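You operate a simulated robot arm through the tools that you are given. There is no shell and no other tool. Be economical: measure what you need, move in short steps, check, and stop when the job is done.

You are at the controls of a simulated two-armed robot. One attempt, no reset.

## Task
Put the cake stand together and set the table's bun on it.
Fine: plate on the post, knob screwed on, bun on the plate.

It is judged by the outcome, as a careful person would: the job done as asked, and still so three seconds after it is handed in. It fails if anything else is knocked over, pushed out of place, dropped, spilled or broken.

## Robot
Two 7-joint arms with two-finger parallel grippers on one trunk, on a base that drives. Base frame: it is fixed to the floor where the robot stands at the start and does not move with it; the origin is under the middle of the robot, x ahead of it, y to its left, z up. Units: mm, degrees, N and s.
The left shoulder is at the start at [-82, 119, 851], the right one opposite. With the tool pointing down near the work surface each hand reaches from about 180 to 600 mm from the robot's upright axis, wherever it stands, measured 20 degrees to its own side. Places, roughly: bun [-3250, -1250, 1000]; one side of the plate with a hub [400, 0, 800]; post of the dotted foot [500, -300, 800]. Payload 3.43 kg a hand.
Tool frame (each hand has its own): the origin (TCP) lies between the finger pads and is the grasp point; the fingertips stand 30 mm ahead of it; z points along the fingers, y is the line along which they close. The gripper opens to 94 mm. The fingers are 28 mm wide and 10 mm thick; the gripper's body (50 by 96 mm) begins 55 mm behind the TCP.
Orientation is told as [roll, pitch, yaw] about the base's x, y, z axes, in that order, counted from this pose: with the fingers straight down and closing along the base's y, the tool's x points along the base's -x, its y along +y and its z along -z.

## Interface
- The arms move only by the tool move_arm. It takes "left_moves", "right_moves" or both (then of equal length, played together; a hand with none holds still); each is a list that holds one entry, the list of rows, each a list of 7 numbers: the shift along the base's x, y, z in units of 25 mm (1.0 is 25 mm), then the turn, a rotation vector about the base's x, y, z in units of 5 degrees (1.0 is 5 degrees), then the finger opening in cm, from 0 to 9.4. In form: [[[x, y, z, wx, wy, wz, fingers], ...]]. A call has 1 to 12 rows; each row shifts and turns the commanded pose from where the row before left it. A call with a number of a shift or a turn outside -1 to 1 is refused whole. Each row takes 0.2 s and may step no farther than 50 mm and 8.6 degrees from the row before; otherwise, or with a gripper value out of range, the whole call is refused. A pose out of reach is approached as far as the arm can. The call stops where the force on the tool passes 40 N (or 10 N more than at its start, if that is more) or the arm is blocked; 0.2 s more then pass. The fingers move at their own pace (about 153 mm/s each) and stop on an object; they squeeze with about 25 N. The grip force told is the motor's: it shows also when the fingers shut on nothing. Time passes only in rows, and 0.2 s behind the last, so rows that do not move let the fingers close. It gives the time, the measured TCP pose, the force on the tool (base axes), the opening and the grip force at its end, in the units of the frame above (readings bear some noise), with the torque about the TCP (base axes, N m) and any sound that the robot's microphone picked up.
- Cameras (640 x 400 px; columns grow to the right, rows downward): "scene" is now at [20, -30.2, 1549.3]; the picture's right is [-0.43, -0.90, 0.00], its down [-0.76, 0.36, -0.55] and it looks along [0.49, -0.23, -0.84] (base axes); focal length 278 px, centre (320, 200). "left" rides on the left gripper at [76, -14, -103] in its tool frame; the picture's right is [0.18, 0.98, 0.00], its down [-0.75, 0.14, -0.64] and it looks along [-0.63, 0.12, 0.77] (tool axes); focal length 243 px, centre (320, 200). "right" rides on the right gripper at [76, 14, -103] in its tool frame; the picture's right is [-0.18, 0.98, 0.00], its down [-0.75, -0.14, -0.64] and it looks along [-0.63, -0.12, 0.77] (tool axes); focal length 243 px, centre (320, 200). There is no depth. A picture from a camera that has moved, and an enlarged one, comes with that camera's place and axes in the base frame and with its lens.
- snapshot(camera): a new picture of that camera. No time passes.
- move_column(by): slides the trunk up (or, below 0, down) by that many mm; the arms and the scene camera ride with it, the base frame stays. It gives what a move gives, with no picture.
- drive_base(legs): drives the robot by 1 to 6 legs, each [ahead, left, turn to the left] in mm, mm and degrees, along the robot's own axes; the way and the turn of a leg run together, so that a leg with both is an arc; at most 1500 mm and 180 degrees a leg. The arms and the cameras ride along, it lands a little off, and it stops where it bumps. It gives what a move gives.
- aim_head(pan, tilt): turns the head with the scene camera to pan (to the left, within 143 degrees either way) and tilt (down, from -29 to 69), counted from straight ahead of the robot. It gives what a move gives.
- close_up(camera, box): a new picture of the part [left, top, right, bottom] of that camera's present view, enlarged. No time passes.
- close_job(): hands the job in; it is judged then, once.

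Work in short steps. Places have to be worked out from the pictures, the camera data and where the tool is seen: move nearer, look again, correct. Check each grasp and each placing, and mend what went wrong. You have 120 turns and 92 pictures in all, those below and enlarged ones among them. Open the grippers and draw the arms clear of the work before you hand the job in, unless the task says otherwise; then end with one line.

The tools are called after "Call:" by a JSON object that holds its "method" and its "body". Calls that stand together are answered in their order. move_arm: Moves the arms, as the interface text tells. Its arguments: {"type":"object","properties":{"left_moves":{"type":"array","items":{"type":"array","items":{"type":"array","items":{"type":"number"}}}},"right_moves":{"type":"array","items":{"type":"array","items":{"type":"array","items":{"type":"number"}}}}},"required":[]} The other tools are called the same way: move_column (by) slides the trunk up or down; drive_base (legs) drives the base; aim_head (pan, tilt) turns the head that bears the scene camera; snapshot (camera) takes a picture; close_up (camera, box) takes an enlarged picture of a part of a camera's view; close_job () hands the job in.

At the start:

```text
t: 0.0
left_position: [296.8, -6.4, 1127.1]
left_tcp_rot: [0.1, -0.1, -0.1]
left_wrist_force: [-0.2, -0.6, 0.3]
left_moment: [0.0, -0.02, 0.04]
left_opening: 94.0
left_grip_force: 0.1
right_position: [265.5, -337.5, 1078.7]
right_tcp_rot: [0.0, 0.0, 0.0]
right_wrist_force: [0.2, 0.3, -0.2]
right_moment: [-0.01, -0.04, -0.02]
right_opening: 94.1
right_grip_force: 0.0
trunk travel left (down, up): [-275.0, 60.0]
robot x, y, heading: [1.2, 1.1, 0.0]
head pan, tilt: [-25.4, 56.9]
```

scene: 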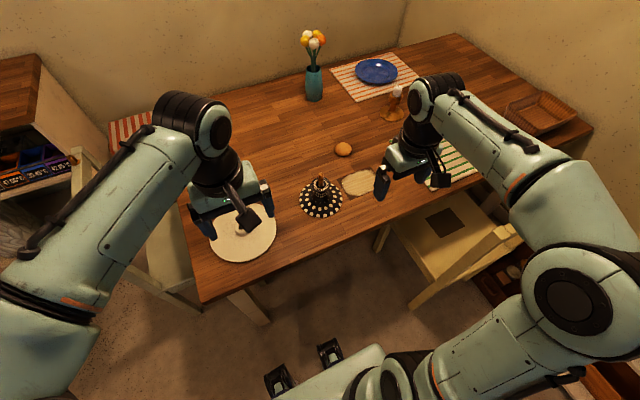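
right: 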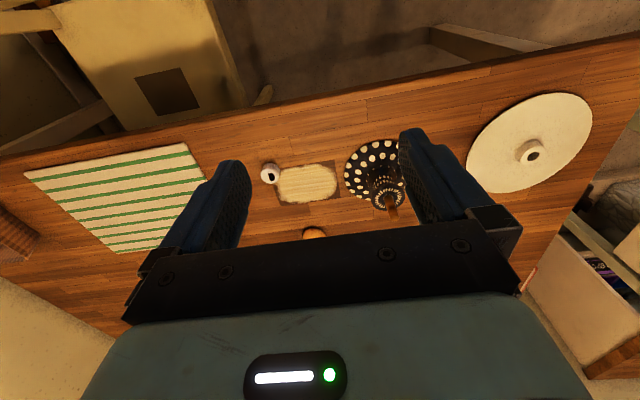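
left: 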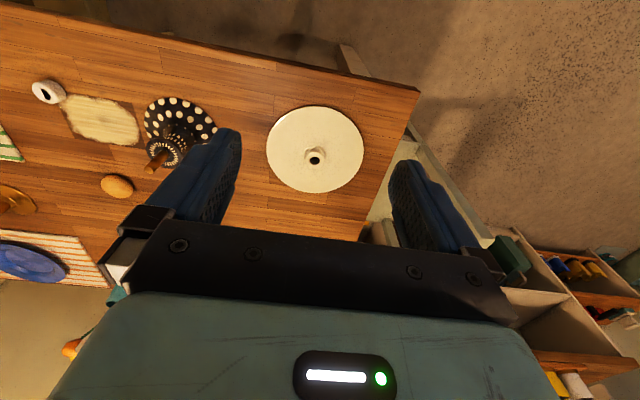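

The table shows a plate with hub, a dotted foot with post, a cream mat, a white ring-like thing (maybe the knob) and a bun-like thing. I look closer at these.

Call:
{"method": "close_up", "body": {"camera": "scene", "box": [180, 120, 480, 300]}}

Call:
{"method": "close_up", "body": {"camera": "left", "box": [0, 50, 240, 200]}}

Call:
{"method": "close_up", "body": {"camera": "right", "box": [240, 80, 600, 250]}}

```text
2.13 times, centred on (330, 210) of scene
camera zoom: at [20.0, -30.2, 1549.3], right [-0.43, -0.9, 0.0], down [-0.76, 0.36, -0.55], along [0.49, -0.23, -0.84], focal length 594 px, centre (299, 179)
```

zoom: 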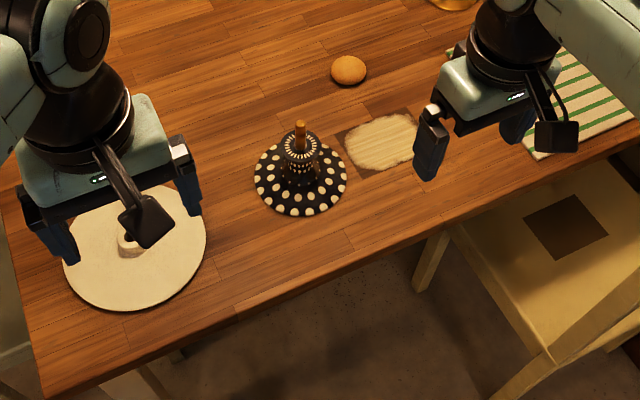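

```text
2.67 times, centred on (120, 125) of left
camera zoom: at [221.3, -20.3, 1230.1], right [-0.18, 0.98, 0.0], down [0.75, 0.14, 0.64], along [0.63, 0.12, -0.77], focal length 647 px, centre (853, 400)
```

zoom: 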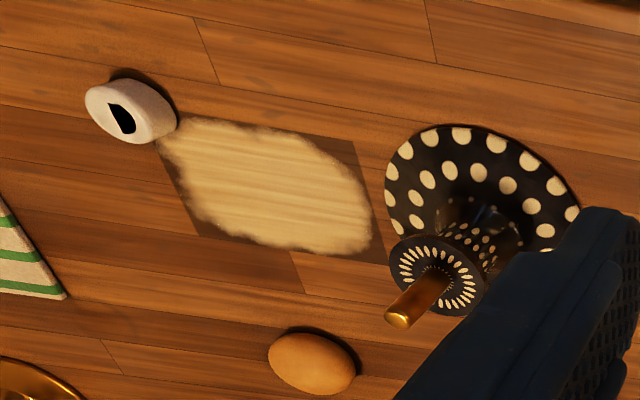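

```text
1.78 times, centred on (420, 165) of right
camera zoom: at [189.5, -322.6, 1181.3], right [0.18, 0.98, 0.0], down [0.75, -0.14, 0.64], along [0.63, -0.12, -0.77], focal length 431 px, centre (142, 262)
```

zoom: 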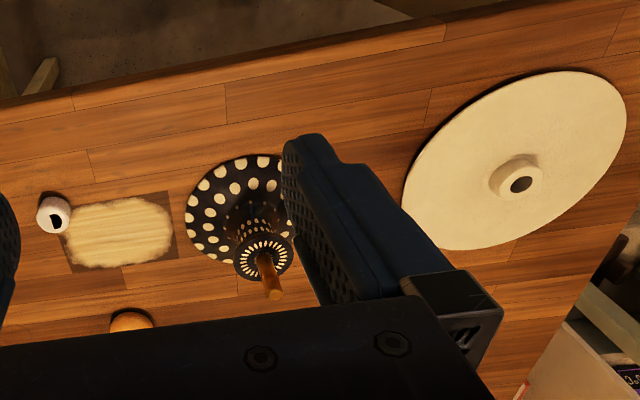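

I check the other place given for a bun behind me, and look at the white ring and bun nearer.

Call:
{"method": "aim_head", "body": {"pan": -143, "tilt": 12}}

Call:
{"method": "snapshot", "body": {"camera": "scene"}}

Call:
{"method": "close_up", "body": {"camera": "left", "box": [20, 60, 100, 110]}}

Call:
{"method": "close_up", "body": {"camera": "left", "box": [240, 90, 400, 190]}}

```text
t: 2.0
left_position: [298.0, -5.7, 1127.7]
left_tcp_rot: [0.1, 0.0, 0.1]
left_wrist_force: [0.0, 0.6, 0.2]
left_moment: [-0.02, -0.04, -0.03]
left_opening: 94.0
left_grip_force: 0.1
right_position: [266.6, -337.5, 1077.5]
right_tcp_rot: [0.0, 0.0, 0.0]
right_wrist_force: [1.0, 0.1, -0.5]
right_moment: [0.0, 0.01, 0.02]
right_opening: 93.9
right_grip_force: 0.1
trunk travel left (down, up): [-275.0, 60.0]
robot x, y, heading: [-0.6, 0.3, -0.1]
head pan, tilt: [-143.0, 12.0]
```

```text
85 pictures are left
camera scene: at [-117.7, -56.4, 1616.8], right [-0.6, 0.8, 0.0], down [0.17, 0.13, -0.98], along [-0.78, -0.59, -0.21], focal length 278 px, centre (320, 200)
```

scene: 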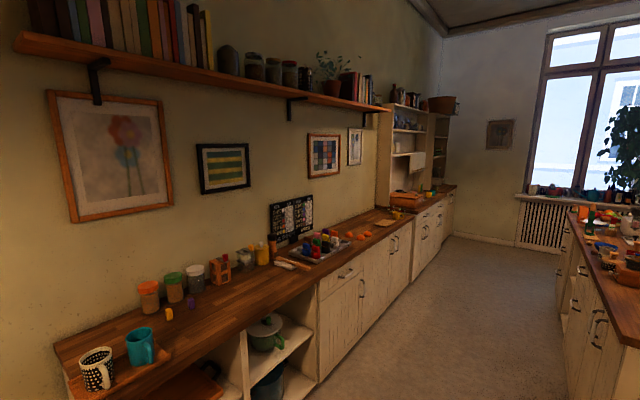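

```text
8.00 times, centred on (60, 85) of left
camera zoom: at [221.3, -20.3, 1230.1], right [-0.18, 0.98, 0.0], down [0.75, 0.14, 0.64], along [0.63, 0.12, -0.77], focal length 1941 px, centre (2400, 1120)
```

zoom: 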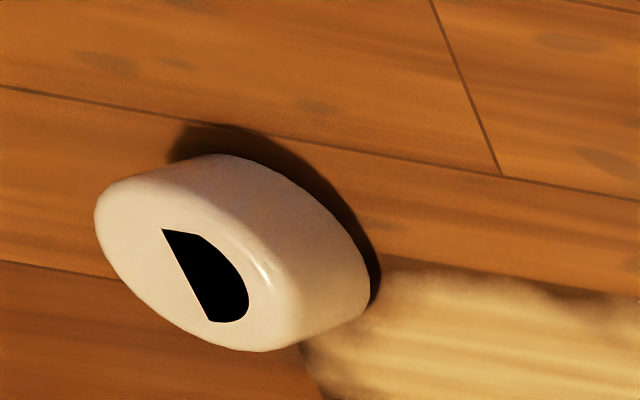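

```text
4.00 times, centred on (320, 140) of left
camera zoom: at [221.3, -20.3, 1230.1], right [-0.18, 0.98, 0.0], down [0.75, 0.14, 0.64], along [0.63, 0.12, -0.77], focal length 970 px, centre (320, 440)
```

zoom: 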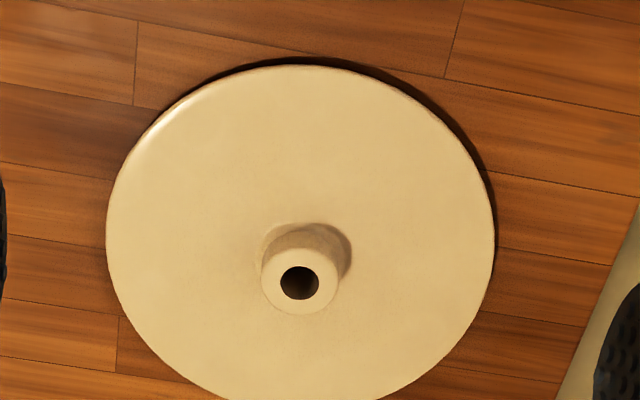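

I zoom on the counter spot where the bun is said to be.

Call:
{"method": "close_up", "body": {"camera": "scene", "box": [340, 160, 468, 240]}}

Call:
{"method": "aim_head", "body": {"pan": -45, "tilt": 25}}

Call:
{"method": "snapshot", "body": {"camera": "scene"}}

```text
5.00 times, centred on (404, 200) of scene
camera zoom: at [-117.7, -56.4, 1616.8], right [-0.6, 0.8, 0.0], down [0.17, 0.13, -0.98], along [-0.78, -0.59, -0.21], focal length 1392 px, centre (-100, 200)
```

zoom: 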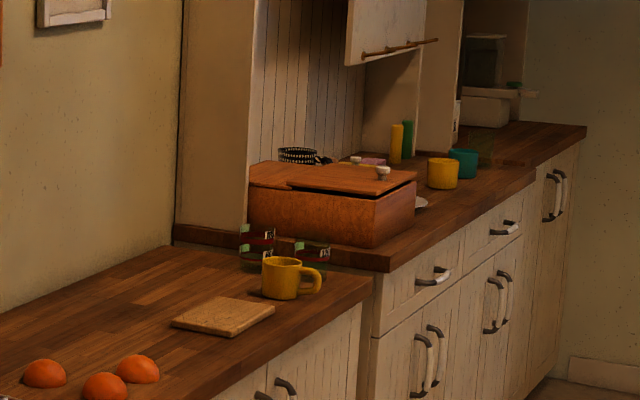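

```text
t: 3.7
left_position: [298.5, -6.2, 1127.6]
left_tcp_rot: [0.0, 0.0, 0.0]
left_wrist_force: [0.0, -0.4, 1.0]
left_moment: [0.0, -0.01, -0.03]
left_opening: 94.1
left_grip_force: 0.0
right_position: [264.6, -337.9, 1078.0]
right_tcp_rot: [0.0, 0.0, -0.1]
right_wrist_force: [0.1, -0.8, -0.4]
right_moment: [0.01, 0.02, -0.01]
right_opening: 94.1
right_grip_force: 0.1
trunk travel left (down, up): [-275.0, 60.0]
robot x, y, heading: [1.2, 1.0, 0.3]
head pan, tilt: [-45.0, 25.0]
```

```text
81 pictures are left
camera scene: at [21.8, -65.4, 1595.7], right [-0.71, -0.71, 0.0], down [-0.3, 0.3, -0.91], along [0.64, -0.64, -0.42], focal length 278 px, centre (320, 200)
```

scene: 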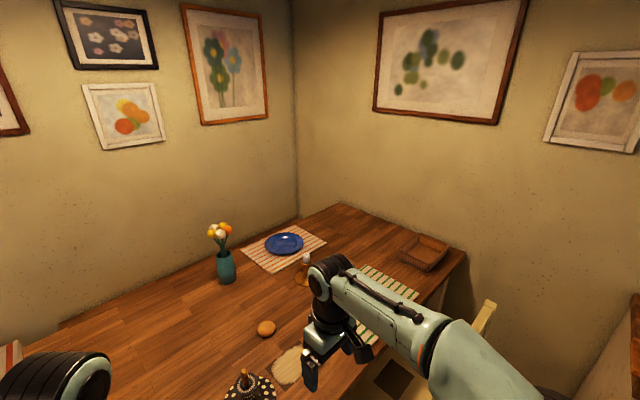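

I look at the roundish thing on the table at high zoom.

Call:
{"method": "close_up", "body": {"camera": "scene", "box": [226, 290, 306, 340]}}

Call:
{"method": "close_up", "body": {"camera": "scene", "box": [200, 215, 460, 378]}}

Call:
{"method": "close_up", "body": {"camera": "left", "box": [70, 160, 150, 210]}}

```text
8.00 times, centred on (266, 315) of scene
camera zoom: at [21.8, -65.4, 1595.7], right [-0.71, -0.71, 0.0], down [-0.3, 0.3, -0.91], along [0.64, -0.64, -0.42], focal length 2227 px, centre (752, -720)
```

zoom: 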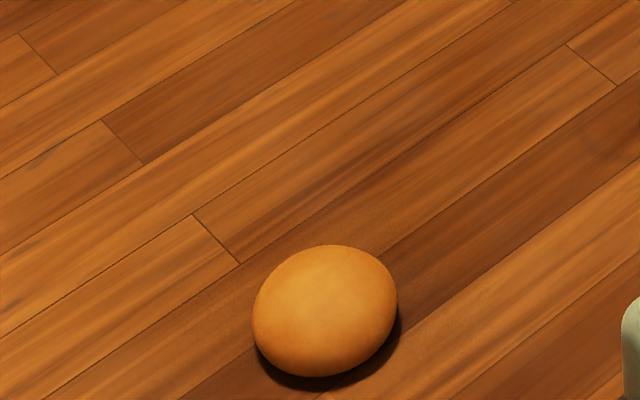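

```text
2.45 times, centred on (330, 296) of scene
camera zoom: at [21.8, -65.4, 1595.7], right [-0.71, -0.71, 0.0], down [-0.3, 0.3, -0.91], along [0.64, -0.64, -0.42], focal length 683 px, centre (296, -37)
```

zoom: 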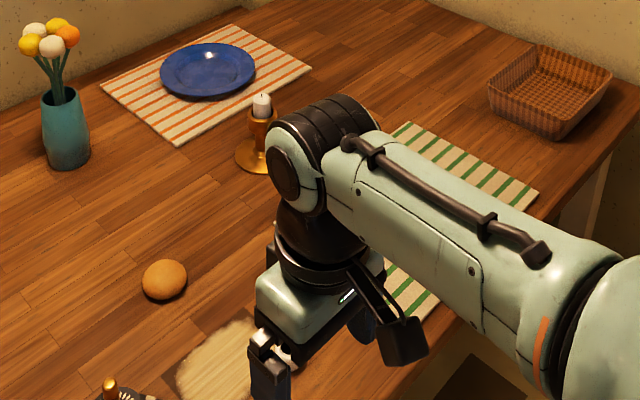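

```text
8.00 times, centred on (110, 185) of left
camera zoom: at [221.3, -20.3, 1230.1], right [-0.18, 0.98, 0.0], down [0.75, 0.14, 0.64], along [0.63, 0.12, -0.77], focal length 1941 px, centre (2000, 320)
```

zoom: 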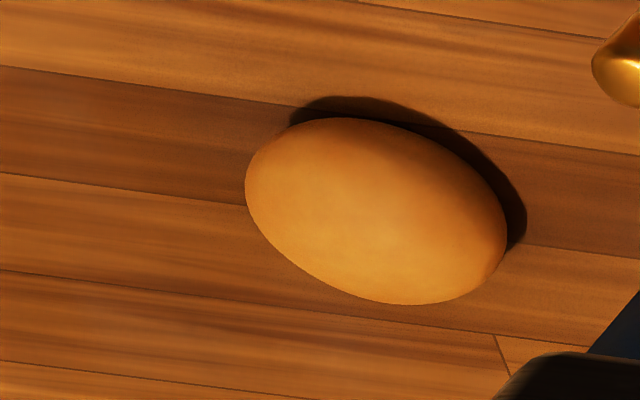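

The table does hold a bun (about [643,-424,770]), so that is the one wanted; the bread-box place is another. Triangulated: hub top ≈[480,19,787], rod tip ≈[488,-255,892], knob ≈[439,-477,765]. I move both hands closer to look.

Call:
{"method": "move_arm", "body": {"left_moves": [[[0.49, 0.1, -0.91, 0, 0, 0, 9.4], [0.49, 0.1, -0.91, 0, 0, 0, 9.4], [0.49, 0.1, -0.91, 0, 0, 0, 9.4], [0.49, 0.1, -0.91, 0, 0, 0, 9.4], [0.49, 0.1, -0.91, 0, 0, 0, 9.4], [0.49, 0.1, -0.91, 0, 0, 0, 9.4], [0.49, 0.1, -0.91, 0, 0, 0, 9.4], [0.49, 0.1, -0.91, 0, 0, 0, 9.4], [0.49, 0.1, -0.91, 0, 0, 0, 9.4], [0.49, 0.1, -0.91, 0, 0, 0, 9.4]]], "right_moves": [[[0.42, -0.45, -0.51, 0, 0, 0, 9.4], [0.42, -0.45, -0.51, 0, 0, 0, 9.4], [0.42, -0.45, -0.51, 0, 0, 0, 9.4], [0.42, -0.45, -0.51, 0, 0, 0, 9.4], [0.42, -0.45, -0.51, 0, 0, 0, 9.4], [0.42, -0.45, -0.51, 0, 0, 0, 9.4], [0.42, -0.45, -0.51, 0, 0, 0, 9.4], [0.42, -0.45, -0.51, 0, 0, 0, 9.4], [0.42, -0.45, -0.51, 0, 0, 0, 9.4], [0.42, -0.45, -0.51, 0, 0, 0, 9.4]]]}}

Call:
{"method": "snapshot", "body": {"camera": "left"}}

Call:
{"method": "snapshot", "body": {"camera": "right"}}

```text
t: 5.9
left_position: [419.0, 19.3, 900.2]
left_tcp_rot: [0.0, 0.1, 0.0]
left_wrist_force: [0.8, -0.3, 0.0]
left_moment: [0.01, 0.01, 0.01]
left_opening: 94.0
left_grip_force: 0.0
right_position: [370.4, -450.2, 948.3]
right_tcp_rot: [0.0, 0.2, 0.0]
right_wrist_force: [0.5, -0.4, -0.1]
right_moment: [-0.01, 0.0, 0.0]
right_opening: 93.7
right_grip_force: 0.1
trunk travel left (down, up): [-275.0, 60.0]
robot x, y, heading: [3.1, 0.3, -0.2]
head pan, tilt: [-45.0, 25.0]
```

```text
77 pictures are left
camera left: at [343.5, 5.2, 1002.3], right [-0.18, 0.98, 0.0], down [0.75, 0.14, 0.64], along [0.63, 0.12, -0.77], focal length 243 px, centre (320, 200)
```

left: 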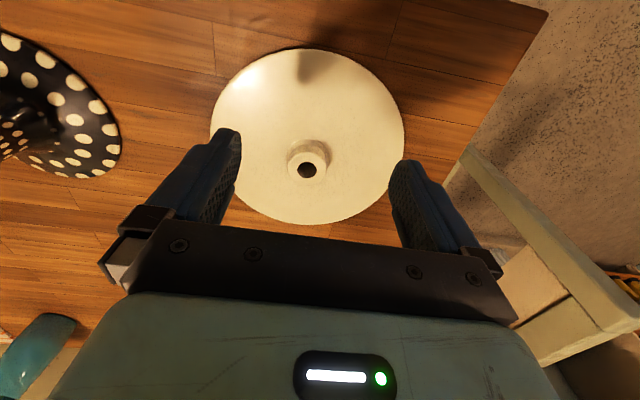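

```text
76 pictures are left
camera right: at [296.0, -435.0, 1051.7], right [0.18, 0.98, 0.0], down [0.75, -0.14, 0.64], along [0.63, -0.12, -0.77], focal length 243 px, centre (320, 200)
```

right: 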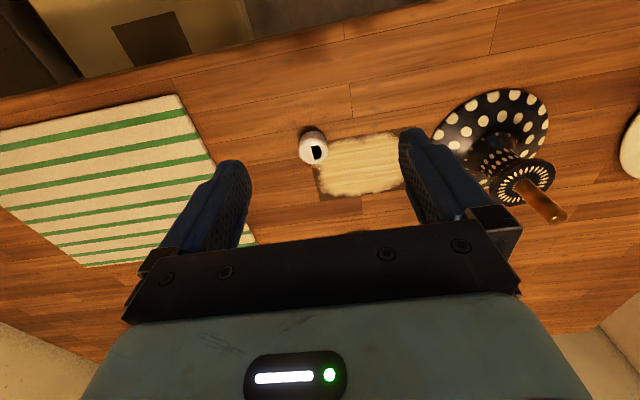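

Call:
{"method": "close_up", "body": {"camera": "right", "box": [280, 110, 360, 160]}}

Call:
{"method": "close_up", "body": {"camera": "left", "box": [200, 40, 420, 178]}}

Call:
{"method": "close_up", "body": {"camera": "right", "box": [420, 70, 580, 230]}}

```text
8.00 times, centred on (320, 135) of right
camera zoom: at [296.0, -435.0, 1051.7], right [0.18, 0.98, 0.0], down [0.75, -0.14, 0.64], along [0.63, -0.12, -0.77], focal length 1941 px, centre (320, 720)
```

zoom: 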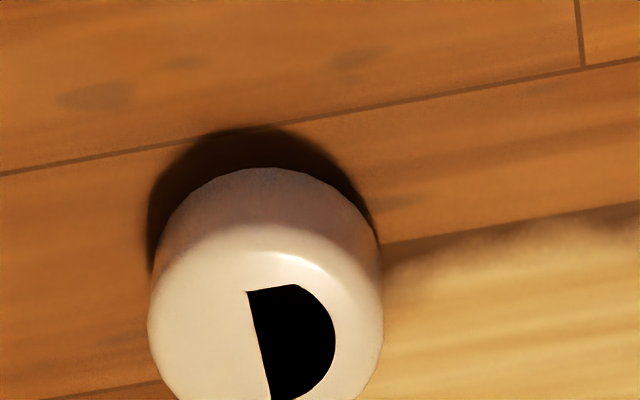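

```text
2.90 times, centred on (310, 109) of left
camera zoom: at [343.5, 5.2, 1002.3], right [-0.18, 0.98, 0.0], down [0.75, 0.14, 0.64], along [0.63, 0.12, -0.77], focal length 703 px, centre (349, 464)
```

zoom: 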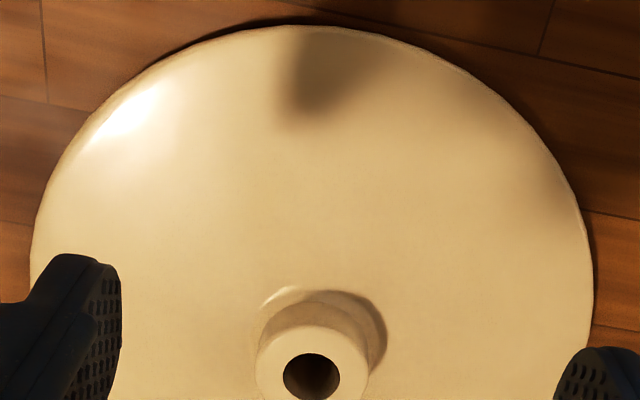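

```text
2.50 times, centred on (500, 150) of right
camera zoom: at [296.0, -435.0, 1051.7], right [0.18, 0.98, 0.0], down [0.75, -0.14, 0.64], along [0.63, -0.12, -0.77], focal length 606 px, centre (-130, 325)
```

zoom: 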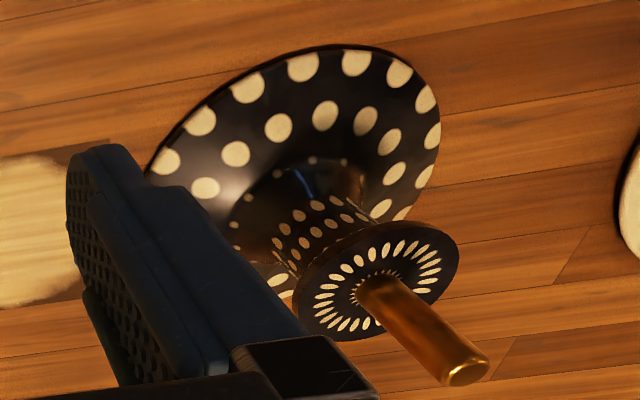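

The plate (Ø~200) has a hub Ø~41 with hole ~20; knob top ≈[438,-471,780], Ø~37; rod Ø~15. I bring the left hand over the hub, opened, and check before lowering.

Call:
{"method": "move_arm", "body": {"left_moves": [[[0.82, 0, -0.6, 0, 0, 0, 9.4], [0.82, 0, -0.6, 0, 0, 0, 9.4], [0.8, 0, -0.8, 0, 0, 0, 9.4], [0, 0, -0.8, 0, 0, 0, 8]]]}}

Call:
{"method": "snapshot", "body": {"camera": "left"}}

Call:
{"method": "aim_head", "body": {"pan": 0, "tilt": 45}}

Call:
{"method": "snapshot", "body": {"camera": "scene"}}

```text
t: 6.9
left_position: [480.6, 20.4, 829.9]
left_tcp_rot: [0.0, 0.1, 0.0]
left_wrist_force: [0.2, 0.0, -0.1]
left_moment: [0.01, -0.01, 0.04]
left_opening: 80.1
left_grip_force: 0.0
right_position: [371.8, -448.2, 949.4]
right_tcp_rot: [0.0, 0.0, -0.1]
right_wrist_force: [0.7, -1.1, 0.6]
right_moment: [0.0, -0.05, 0.03]
right_opening: 94.0
right_grip_force: 0.2
trunk travel left (down, up): [-275.0, 60.0]
robot x, y, heading: [-1.5, 0.2, -0.1]
head pan, tilt: [-45.0, 25.0]
```

```text
72 pictures are left
camera left: at [404.9, 5.7, 932.7], right [-0.18, 0.98, 0.0], down [0.75, 0.14, 0.64], along [0.63, 0.12, -0.77], focal length 243 px, centre (320, 200)
```

left: 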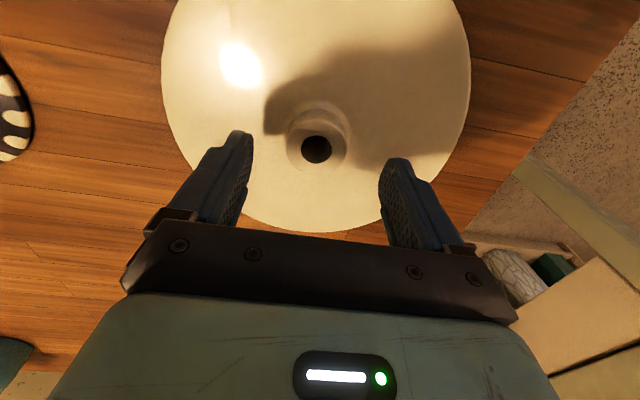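

```text
t: 8.0
left_position: [480.0, 19.6, 830.8]
left_tcp_rot: [0.0, 0.0, 0.0]
left_wrist_force: [0.1, 0.2, 0.9]
left_moment: [0.05, 0.01, 0.0]
left_opening: 80.0
left_grip_force: 0.2
right_position: [371.9, -449.2, 949.3]
right_tcp_rot: [0.0, -0.1, 0.1]
right_wrist_force: [1.2, 0.1, 1.1]
right_moment: [0.01, -0.02, 0.01]
right_opening: 94.0
right_grip_force: 0.2
trunk travel left (down, up): [-275.0, 60.0]
robot x, y, heading: [1.5, 1.0, -0.1]
head pan, tilt: [0.0, 45.0]
```

```text
71 pictures are left
camera scene: at [38.0, -0.3, 1565.1], right [0.0, -1.0, 0.0], down [-0.71, 0.0, -0.71], along [0.71, 0.0, -0.71], focal length 278 px, centre (320, 200)
```

scene: 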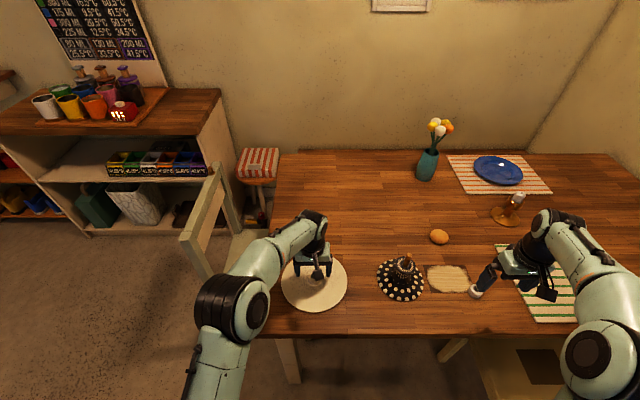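

The hub is centred between the fingers (≈[481,18]). I lower to TCP z≈797 and close.

Call:
{"method": "move_arm", "body": {"left_moves": [[[0.02, -0.02, -0.5, 0, 0, 0, 8], [0.02, -0.02, -0.5, 0, 0, 0, 8], [0, 0, -0.36, 0, 0, 0, 8], [0, 0, 0, 0, 0, 0, 2], [0, 0, 0, 0, 0, 0, 2], [0, 0, 0, 0, 0, 0, 2]]]}}

Call:
{"method": "snapshot", "body": {"camera": "left"}}

```text
t: 9.4
left_position: [481.3, 20.1, 798.9]
left_tcp_rot: [-0.1, -0.5, 0.0]
left_wrist_force: [2.9, 1.7, 31.1]
left_moment: [0.62, 0.31, -0.2]
left_opening: 40.3
left_grip_force: 24.9
right_position: [368.9, -450.1, 950.5]
right_tcp_rot: [0.0, -0.1, 0.1]
right_wrist_force: [-0.8, 0.2, -0.1]
right_moment: [-0.02, -0.01, -0.02]
right_opening: 94.1
right_grip_force: 0.1
trunk travel left (down, up): [-275.0, 60.0]
robot x, y, heading: [-0.9, -2.6, 0.3]
head pan, tilt: [0.0, 45.0]
```

```text
70 pictures are left
camera left: at [404.7, 4.4, 901.3], right [-0.18, 0.98, 0.0], down [0.75, 0.14, 0.65], along [0.64, 0.12, -0.76], focal length 243 px, centre (320, 200)
```

left: 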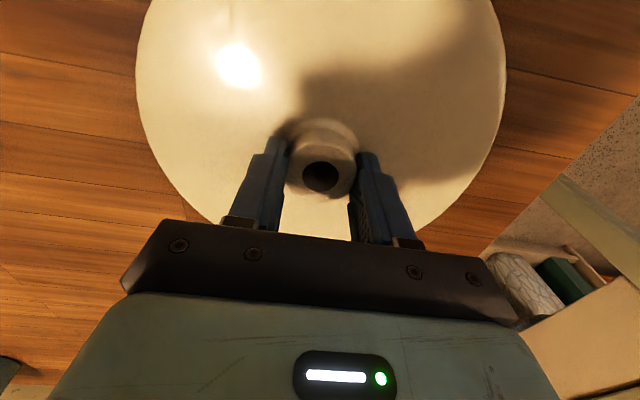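

Hub is held (40 mm, fingertips resting on the plate). I lift gently 150 mm.

Call:
{"method": "move_arm", "body": {"left_moves": [[[0, 0, 0.3, 0, 0, 0, 2], [0, 0, 0.6, 0, 0, 0, 2], [0, 0, 0.9, 0, 0, 0, 2], [0, 0, 0.9, 0, 0, 0, 2], [0, 0, 0.9, 0, 0, 0, 2], [0, 0, 0.9, 0, 0, 0, 2], [0, 0, 0.9, 0, 0, 0, 2], [0, 0, 0.6, 0, 0, 0, 2], [0, 0, 0, 0, 0, 0, 2]]]}}

Call:
{"method": "snapshot", "body": {"camera": "scene"}}

Call:
{"method": "snapshot", "body": {"camera": "right"}}

```text
t: 11.4
left_position: [481.4, 17.4, 945.4]
left_tcp_rot: [0.0, 0.1, 0.0]
left_wrist_force: [-0.1, 0.2, -3.9]
left_moment: [0.0, -0.01, -0.01]
left_opening: 40.0
left_grip_force: 24.8
right_position: [371.3, -449.8, 947.7]
right_tcp_rot: [0.0, 0.1, 0.0]
right_wrist_force: [0.0, -0.6, 0.2]
right_moment: [0.01, -0.05, 0.0]
right_opening: 94.3
right_grip_force: 0.1
trunk travel left (down, up): [-275.0, 60.0]
robot x, y, heading: [-1.9, 0.9, -0.3]
head pan, tilt: [0.0, 45.0]
```

```text
69 pictures are left
camera scene: at [38.4, -0.2, 1565.1], right [0.0, -1.0, 0.0], down [-0.71, 0.0, -0.71], along [0.71, 0.0, -0.71], focal length 278 px, centre (320, 200)
```

scene: 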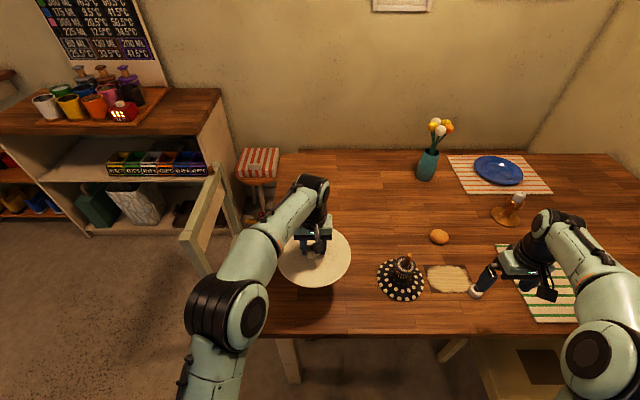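

```text
68 pictures are left
camera right: at [295.6, -434.3, 1052.2], right [0.18, 0.98, 0.0], down [0.75, -0.14, 0.64], along [0.63, -0.12, -0.77], focal length 243 px, centre (320, 200)
```

right: 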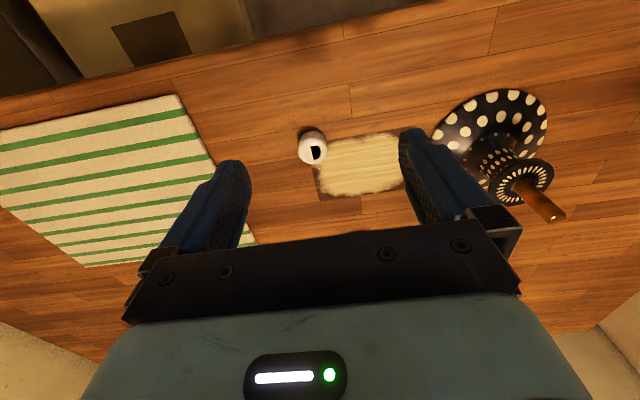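

The plate weighs ~0.4 kg and is held firmly. I tilt the left hand about x so the underside faces right, and roll the right hand so its camera looks at it.

Call:
{"method": "move_arm", "body": {"left_moves": [[[0, 0.2, 0.2, -1, 0, 0, 2], [0, 0.2, 0.2, -1, 0, 0, 2], [0, 0.2, 0.2, -1, 0, 0, 2], [0, 0.2, 0.2, -1, 0, 0, 2], [0, 0.2, 0.2, -1, 0, 0, 2], [0, 0.2, 0.2, -1, 0, 0, 2], [0, 0.2, 0.2, -1, 0, 0, 2], [0, 0.2, 0.2, -1, 0, 0, 2], [0, 0.2, 0.2, -1, 0, 0, 2], [0, 0.2, 0.2, -1, 0, 0, 2]]], "right_moves": [[[0, 0, 0, 1, 0, 0, 9.4], [0, 0, 0, 1, 0, 0, 9.4], [0, 0, 0, 1, 0, 0, 9.4], [0, 0, 0, 1, 0, 0, 9.4], [0, 0, 0, 1, 0, 0, 9.4], [0, 0, 0, 1, 0, 0, 9.4], [0, 0, 0, 1, 0, 0, 9.4], [0, 0, 0, 1, 0, 0, 9.4], [0, 0, 0, 1, 0, 0, 9.4], [0, 0, 0, 1, 0, 0, 9.4]]]}}

Call:
{"method": "snapshot", "body": {"camera": "right"}}

```text
t: 13.6
left_position: [482.1, 66.5, 994.1]
left_tcp_rot: [-50.1, 0.0, 0.0]
left_wrist_force: [0.2, 0.6, -4.4]
left_moment: [0.19, 0.0, -0.02]
left_opening: 40.2
left_grip_force: 25.2
right_position: [370.2, -448.3, 950.4]
right_tcp_rot: [50.1, -0.1, 0.1]
right_wrist_force: [-0.7, -0.4, -0.5]
right_moment: [0.02, 0.02, 0.01]
right_opening: 93.7
right_grip_force: 0.0
trunk travel left (down, up): [-275.0, 60.0]
robot x, y, heading: [-0.1, -0.0, -0.1]
head pan, tilt: [0.0, 45.0]
```

```text
67 pictures are left
camera right: at [294.8, -518.2, 1027.3], right [0.18, 0.63, 0.75], down [0.75, -0.58, 0.3], along [0.63, 0.51, -0.58], focal length 243 px, centre (320, 200)
```

right: 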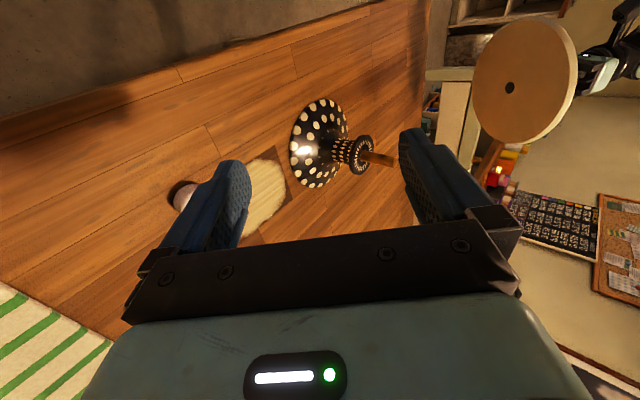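

Call:
{"method": "close_up", "body": {"camera": "right", "box": [440, 0, 640, 160]}}

Call:
{"method": "close_up", "body": {"camera": "right", "box": [270, 80, 430, 200]}}

```text
2.50 times, centred on (540, 80) of right
camera zoom: at [294.8, -518.2, 1027.3], right [0.18, 0.63, 0.75], down [0.75, -0.58, 0.3], along [0.63, 0.51, -0.58], focal length 606 px, centre (-230, 500)
```

zoom: 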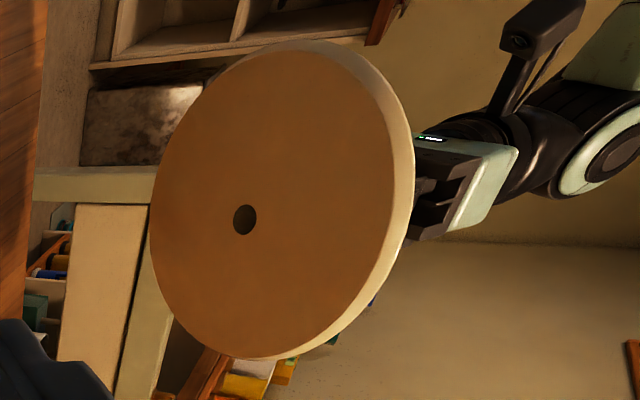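

```text
3.33 times, centred on (350, 140) of right
camera zoom: at [294.8, -518.2, 1027.3], right [0.18, 0.63, 0.75], down [0.75, -0.58, 0.3], along [0.63, 0.51, -0.58], focal length 809 px, centre (220, 400)
```

zoom: 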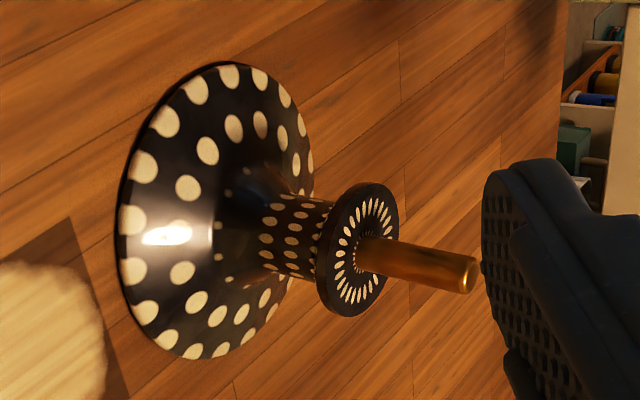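

The underside is flat with a plain edge and the same through hole, while the hub side is the rounded, finished one, so the plate goes on as it lay, flat face on the flange. I turn both hands back upright and check the floor around the base before driving.

Call:
{"method": "move_arm", "body": {"left_moves": [[[0, -0.2, 0, 1, 0, 0, 2], [0, -0.2, 0, 1, 0, 0, 2], [0, -0.2, 0, 1, 0, 0, 2], [0, -0.2, 0, 1, 0, 0, 2], [0, -0.2, 0, 1, 0, 0, 2], [0, -0.2, 0, 1, 0, 0, 2], [0, -0.2, 0, 1, 0, 0, 2], [0, -0.2, 0, 1, 0, 0, 2], [0, -0.2, 0, 1, 0, 0, 2], [0, -0.2, 0, 1, 0, 0, 2]]], "right_moves": [[[-0.2, 0, 0.4, -1, 0, 0, 9.4], [-0.2, 0, 0.4, -1, 0, 0, 9.4], [-0.2, 0, 0.4, -1, 0, 0, 9.4], [-0.2, 0, 0.4, -1, 0, 0, 9.4], [-0.2, 0, 0.4, -1, 0, 0, 9.4], [-0.2, 0, 0.4, -1, 0, 0, 9.4], [-0.2, 0, 0.4, -1, 0, 0, 9.4], [-0.2, 0, 0.4, -1, 0, 0, 9.4], [-0.2, 0, 0.4, -1, 0, 0, 9.4], [-0.2, 0, 0.4, -1, 0, 0, 9.4]]]}}

Call:
{"method": "aim_head", "body": {"pan": -40, "tilt": 69}}

Call:
{"method": "snapshot", "body": {"camera": "scene"}}

```text
t: 15.8
left_position: [481.1, 18.1, 995.8]
left_tcp_rot: [0.1, 0.0, 0.0]
left_wrist_force: [0.4, -0.6, -4.7]
left_moment: [0.0, -0.02, 0.02]
left_opening: 40.1
left_grip_force: 25.0
right_position: [320.4, -450.1, 1048.5]
right_tcp_rot: [-0.1, 0.0, 0.0]
right_wrist_force: [0.5, 0.6, 0.1]
right_moment: [-0.02, -0.02, -0.01]
right_opening: 94.2
right_grip_force: 0.1
trunk travel left (down, up): [-275.0, 60.0]
robot x, y, heading: [-3.1, 3.3, -0.1]
head pan, tilt: [0.0, 45.0]
```

```text
t: 16.9
left_position: [480.9, 17.9, 994.4]
left_tcp_rot: [0.1, 0.0, 0.1]
left_wrist_force: [0.7, 0.4, -3.8]
left_moment: [0.02, 0.0, 0.0]
left_opening: 40.0
left_grip_force: 24.9
right_position: [321.5, -450.6, 1049.5]
right_tcp_rot: [0.0, 0.1, 0.0]
right_wrist_force: [-0.5, 0.1, -0.3]
right_moment: [-0.02, 0.0, 0.01]
right_opening: 94.1
right_grip_force: 0.0
trunk travel left (down, up): [-275.0, 60.0]
robot x, y, heading: [-0.7, -1.6, 0.0]
head pan, tilt: [-40.0, 68.8]
```

```text
64 pictures are left
camera scene: at [0.0, -36.1, 1536.3], right [-0.64, -0.77, 0.0], down [-0.71, 0.6, -0.36], along [0.28, -0.23, -0.93], focal length 278 px, centre (320, 200)
```

scene: 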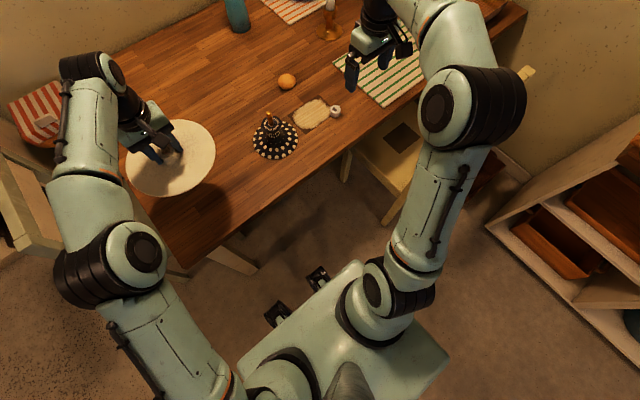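

The floor around the base is free (chair beyond y≈-600). I drive right 150 mm, then 100 mm ahead, with plate bottom (~945) above the rod tip (892).

Call:
{"method": "drive_base", "body": {"legs": [[0, -150, 0], [100, 0, 0]]}}

Call:
{"method": "aim_head", "body": {"pan": -15, "tilt": 50}}

Call:
{"method": "snapshot", "body": {"camera": "scene"}}

Call:
{"method": "snapshot", "body": {"camera": "left"}}

```text
t: 19.6
left_position: [581.6, -132.9, 996.3]
left_tcp_rot: [0.1, 0.0, -0.3]
left_wrist_force: [0.7, -0.2, -4.4]
left_moment: [0.06, -0.01, 0.0]
left_opening: 40.1
left_grip_force: 25.5
right_position: [418.2, -600.0, 1049.0]
right_tcp_rot: [0.0, 0.1, -0.3]
right_wrist_force: [0.5, 0.0, 0.1]
right_moment: [-0.04, 0.03, -0.01]
right_opening: 94.0
right_grip_force: 0.1
trunk travel left (down, up): [-275.0, 60.0]
robot x, y, heading: [101.9, -148.9, -0.2]
head pan, tilt: [-40.0, 68.8]
```

```text
t: 20.5
left_position: [581.8, -131.4, 996.2]
left_tcp_rot: [0.1, 0.0, -0.3]
left_wrist_force: [0.5, 0.2, -3.8]
left_moment: [0.05, -0.02, 0.0]
left_opening: 40.2
left_grip_force: 25.0
right_position: [418.0, -601.1, 1050.2]
right_tcp_rot: [0.0, 0.0, -0.3]
right_wrist_force: [-0.4, 0.7, 0.0]
right_moment: [-0.01, 0.05, -0.03]
right_opening: 93.7
right_grip_force: 0.0
trunk travel left (down, up): [-275.0, 60.0]
robot x, y, heading: [98.7, -152.0, -0.6]
head pan, tilt: [-15.0, 50.0]
```

```text
63 pictures are left
camera scene: at [130.6, -168.8, 1558.1], right [-0.26, -0.96, 0.0], down [-0.74, 0.2, -0.64], along [0.62, -0.17, -0.77], focal length 278 px, centre (320, 200)
```

scene: 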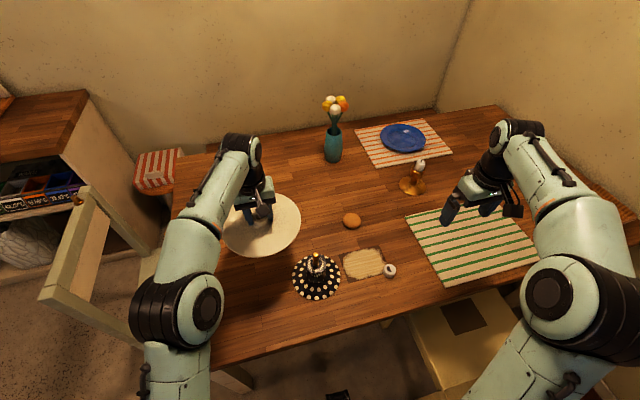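

```text
62 pictures are left
camera left: at [505.1, -146.6, 1098.5], right [-0.18, 0.98, 0.0], down [0.75, 0.14, 0.64], along [0.63, 0.12, -0.77], focal length 243 px, centre (320, 200)
```

left: 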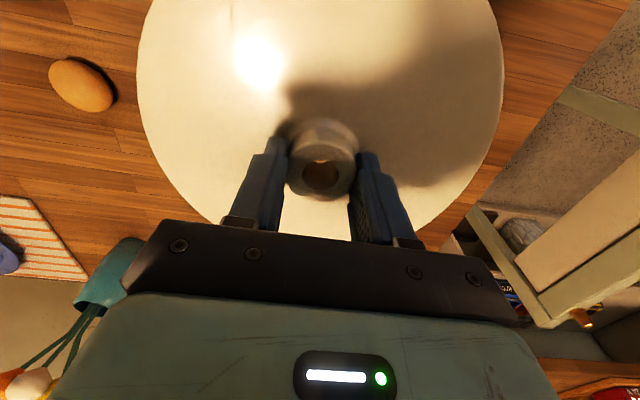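

Hole centre sits about 2 mm behind the TCP, fine. I bring the right camera near the rod to measure its tip precisely (left hand 40 mm aside first).

Call:
{"method": "move_arm", "body": {"left_moves": [[[0, 0.4, 0, 0, 0, 0, 2], [0, 0.4, 0, 0, 0, 0, 2], [0, 0.4, 0, 0, 0, 0, 2], [0, 0.4, 0, 0, 0, 0, 2], [0, 0, 0, 0, 0, 0, 2], [0, 0, 0, 0, 0, 0, 2], [0, 0, 0, 0, 0, 0, 2], [0, 0, 0, 0, 0, 0, 2], [0, 0, 0, 0, 0, 0, 2], [0, 0, 0, 0, 0, 0, 2], [0, 0, 0, 0, 0, 0, 2], [0, 0, 0, 0, 0, 0, 2]]], "right_moves": [[[0.04, 1, -0.233, 0, 0, 0, 9.4], [0.04, 1, -0.233, 0, 0, 0, 9.4], [0.04, 1, -0.233, 0, 0, 0, 9.4], [0.04, 1, -0.233, 0, 0, 0, 9.4], [0.04, 1, -0.233, 0, 0, 0, 9.4], [0.04, 1, -0.233, 0, 0, 0, 9.4], [0.04, 1, -0.233, 0, 0, 0, 9.4], [0.04, 1, -0.233, 0, 0, 0, 9.4], [0.04, 1, -0.233, 0, 0, 0, 9.4], [0.04, 1, -0.233, 0, 0, 0, 9.4], [0.04, 1, -0.233, 0, 0, 0, 9.4], [0.04, 1, -0.233, 0, 0, 0, 9.4]]]}}

Call:
{"method": "close_up", "body": {"camera": "right", "box": [240, 50, 480, 200]}}

```text
t: 23.1
left_position: [581.8, -93.0, 995.3]
left_tcp_rot: [0.0, 0.0, -0.3]
left_wrist_force: [-0.6, 0.3, -4.8]
left_moment: [-0.01, 0.02, -0.03]
left_opening: 40.3
left_grip_force: 25.3
right_position: [430.8, -301.5, 980.6]
right_tcp_rot: [-0.1, 0.1, -0.3]
right_wrist_force: [-0.8, 0.2, -0.6]
right_moment: [-0.01, -0.01, 0.0]
right_opening: 94.1
right_grip_force: 0.0
trunk travel left (down, up): [-275.0, 60.0]
robot x, y, heading: [98.9, -151.2, -0.2]
head pan, tilt: [-15.0, 50.0]
```

```text
2.67 times, centred on (360, 125) of right
camera zoom: at [355.2, -285.6, 1083.7], right [0.19, 0.98, 0.0], down [0.75, -0.14, 0.64], along [0.63, -0.12, -0.77], focal length 647 px, centre (213, 400)
```

zoom: 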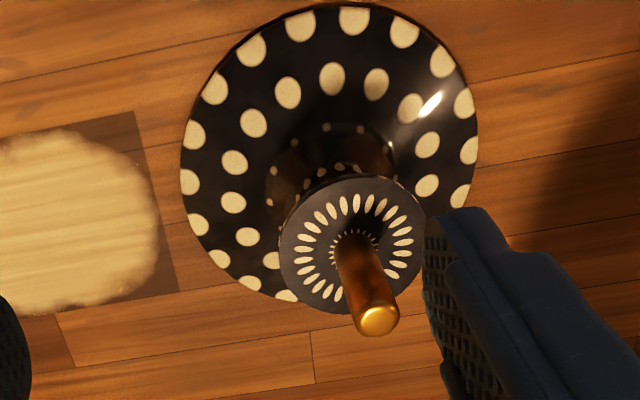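

Rod tip measures ≈[487.5,-252,892]. I withdraw the right hand and bring the plate over the rod at TCP z≈960 (plate bottom ≈913).

Call:
{"method": "move_arm", "body": {"left_moves": [[[0, 0, 0, 0, 0, 0, 2], [0, 0, 0, 0, 0, 0, 2], [0, 0, 0, 0, 0, 0, 2], [-0.415, -0.707, -0.156, 0, 0, 0, 2], [-0.415, -0.707, -0.156, 0, 0, 0, 2], [-0.415, -0.707, -0.156, 0, 0, 0, 2], [-0.415, -0.707, -0.156, 0, 0, 0, 2], [-0.415, -0.707, -0.156, 0, 0, 0, 2], [-0.415, -0.707, -0.156, 0, 0, 0, 2], [-0.415, -0.707, -0.156, 0, 0, 0, 2], [-0.415, -0.707, -0.156, 0, 0, 0, 2], [-0.415, -0.707, -0.156, 0, 0, 0, 2]]], "right_moves": [[[-0.1, -0.8, 0.25, 0, 0, 0, 9.4], [-0.1, -0.8, 0.25, 0, 0, 0, 9.4], [-0.1, -0.8, 0.25, 0, 0, 0, 9.4], [-0.1, -0.8, 0.25, 0, 0, 0, 9.4], [-0.1, -0.8, 0.25, 0, 0, 0, 9.4], [-0.1, -0.8, 0.25, 0, 0, 0, 9.4], [-0.1, -0.8, 0.25, 0, 0, 0, 9.4], [-0.1, -0.8, 0.25, 0, 0, 0, 9.4], [-0.1, -0.8, 0.25, 0, 0, 0, 9.4], [-0.1, -0.8, 0, 0, 0, 0, 9.4], [-0.1, -0.8, 0, 0, 0, 0, 9.4], [-0.1, -0.8, 0, 0, 0, 0, 9.4]]]}}

Call:
{"method": "close_up", "body": {"camera": "left", "box": [240, 100, 400, 220]}}

Call:
{"method": "snapshot", "body": {"camera": "scene"}}

```text
t: 25.7
left_position: [486.6, -252.6, 961.5]
left_tcp_rot: [0.1, 0.0, -0.2]
left_wrist_force: [-0.8, 0.1, -4.2]
left_moment: [0.0, -0.02, -0.02]
left_opening: 39.9
left_grip_force: 24.7
right_position: [399.2, -540.5, 1035.6]
right_tcp_rot: [-0.1, 0.1, -0.3]
right_wrist_force: [0.8, -0.5, 0.0]
right_moment: [0.02, 0.03, -0.02]
right_opening: 93.8
right_grip_force: 0.1
trunk travel left (down, up): [-275.0, 60.0]
robot x, y, heading: [96.5, -154.1, -0.3]
head pan, tilt: [-15.0, 50.0]
```

```text
3.33 times, centred on (320, 160) of left
camera zoom: at [411.6, -266.2, 1064.0], right [-0.18, 0.98, 0.0], down [0.75, 0.14, 0.64], along [0.63, 0.12, -0.77], focal length 809 px, centre (320, 333)
```

zoom: 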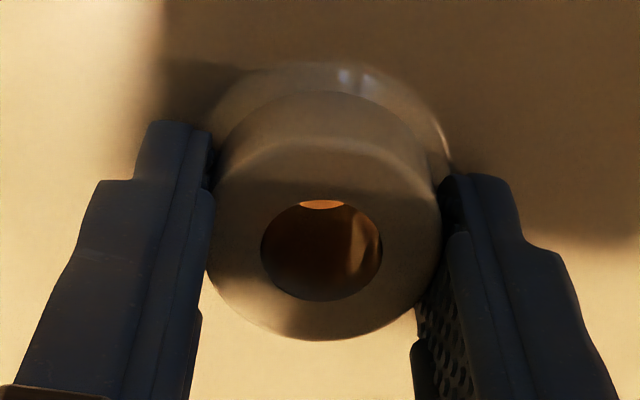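

```text
59 pictures are left
camera scene: at [130.5, -169.7, 1558.2], right [-0.26, -0.96, 0.0], down [-0.74, 0.2, -0.64], along [0.62, -0.17, -0.77], focal length 278 px, centre (320, 200)
```

scene: 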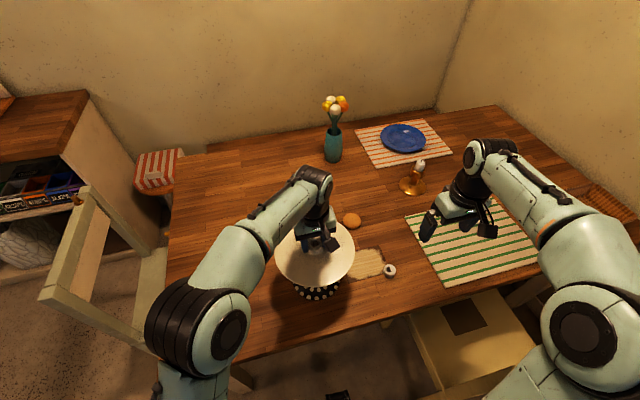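

Hole centre ≈[487.8,-251.5], matching the rod within ~1 mm. I lower slowly by 45 mm, watching forces.

Call:
{"method": "move_arm", "body": {"left_moves": [[[0, 0, -0.3, 0, 0, 0, 2], [0, 0, -0.3, 0, 0, 0, 2], [0, 0, -0.3, 0, 0, 0, 2], [0, 0, -0.3, 0, 0, 0, 2], [0, 0, -0.3, 0, 0, 0, 2], [0, 0, -0.3, 0, 0, 0, 2], [0, 0, 0, 0, 0, 0, 2]]]}}

Call:
{"method": "close_up", "body": {"camera": "left", "box": [240, 100, 400, 220]}}

```text
t: 27.3
left_position: [486.4, -252.6, 915.7]
left_tcp_rot: [-0.1, 0.0, -0.4]
left_wrist_force: [-0.1, -3.1, -3.4]
left_moment: [-0.04, -0.04, -0.01]
left_opening: 39.9
left_grip_force: 25.0
right_position: [400.7, -539.0, 1037.2]
right_tcp_rot: [0.1, -0.1, -0.4]
right_wrist_force: [-0.1, 0.3, 0.1]
right_moment: [0.04, -0.01, -0.02]
right_opening: 94.1
right_grip_force: 0.1
trunk travel left (down, up): [-275.0, 60.0]
robot x, y, heading: [100.3, -145.1, -0.2]
head pan, tilt: [-15.0, 50.0]
```

```text
3.33 times, centred on (320, 160) of left
camera zoom: at [410.6, -265.8, 1018.5], right [-0.18, 0.98, 0.0], down [0.75, 0.14, 0.64], along [0.63, 0.11, -0.77], focal length 809 px, centre (320, 333)
```

zoom: 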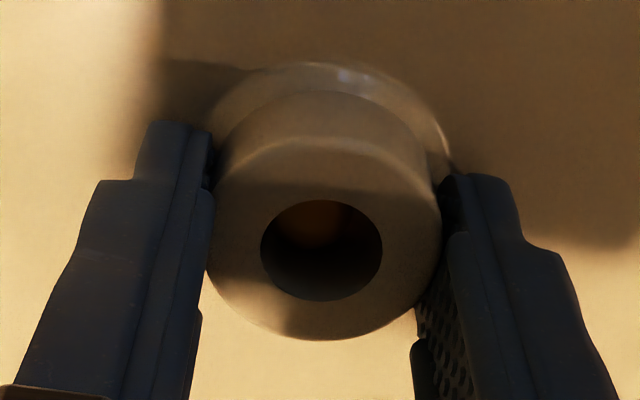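

The rod is inside the bore (tip seen), with a slight side force −3 N in y, so I ease 1 mm that way and continue down until it seats.

Call:
{"method": "move_arm", "body": {"left_moves": [[[0, -0.04, -0.2, 0, 0, 0, 2], [0, 0, -0.25, 0, 0, 0, 2], [0, 0, -0.25, 0, 0, 0, 2], [0, 0, -0.25, 0, 0, 0, 2], [0, 0, -0.2, 0, 0, 0, 2], [0, 0, 0, 0, 0, 0, 2]]]}}

Call:
{"method": "close_up", "body": {"camera": "left", "box": [240, 100, 400, 220]}}

```text
t: 28.7
left_position: [488.0, -252.5, 887.2]
left_tcp_rot: [0.0, 0.0, -0.3]
left_wrist_force: [0.3, -0.3, -4.6]
left_moment: [0.03, 0.01, 0.0]
left_opening: 39.9
left_grip_force: 24.8
right_position: [400.3, -540.1, 1035.8]
right_tcp_rot: [0.0, 0.0, -0.3]
right_wrist_force: [0.5, -0.5, -0.3]
right_moment: [0.03, 0.01, -0.04]
right_opening: 93.7
right_grip_force: 0.1
trunk travel left (down, up): [-275.0, 60.0]
robot x, y, heading: [100.0, -147.9, -0.5]
head pan, tilt: [-15.0, 50.0]
```

```text
3.33 times, centred on (320, 160) of left
camera zoom: at [411.5, -267.1, 990.1], right [-0.18, 0.98, 0.0], down [0.75, 0.14, 0.64], along [0.63, 0.12, -0.77], focal length 809 px, centre (320, 333)
```

zoom: 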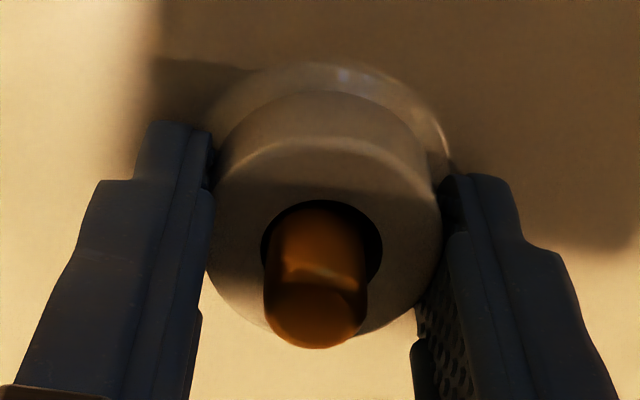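

The rod comes through the hub. I lower further in small steps to the seat.

Call:
{"method": "move_arm", "body": {"left_moves": [[[0, 0, -0.12, 0, 0, 0, 2], [0, 0, -0.12, 0, 0, 0, 2], [0, 0, -0.1, 0, 0, 0, 2], [0, 0, 0, 0, 0, 0, 2]]]}}

```text
t: 29.7
left_position: [488.7, -253.5, 883.9]
left_tcp_rot: [-0.4, -0.4, -0.2]
left_wrist_force: [-4.4, 3.3, 13.4]
left_moment: [0.59, 0.2, 0.07]
left_opening: 40.5
left_grip_force: 25.2
right_position: [398.6, -538.3, 1035.4]
right_tcp_rot: [0.0, -0.1, -0.2]
right_wrist_force: [-0.7, 0.5, -0.6]
right_moment: [0.0, 0.0, -0.03]
right_opening: 93.9
right_grip_force: 0.1
trunk travel left (down, up): [-275.0, 60.0]
robot x, y, heading: [100.8, -146.9, -0.3]
head pan, tilt: [-15.0, 50.0]
stopped in row 4 (left hand): the force on the tool passed its limit at 42 N (the readings are from after the stop); the commanded pose is now the measured one
```

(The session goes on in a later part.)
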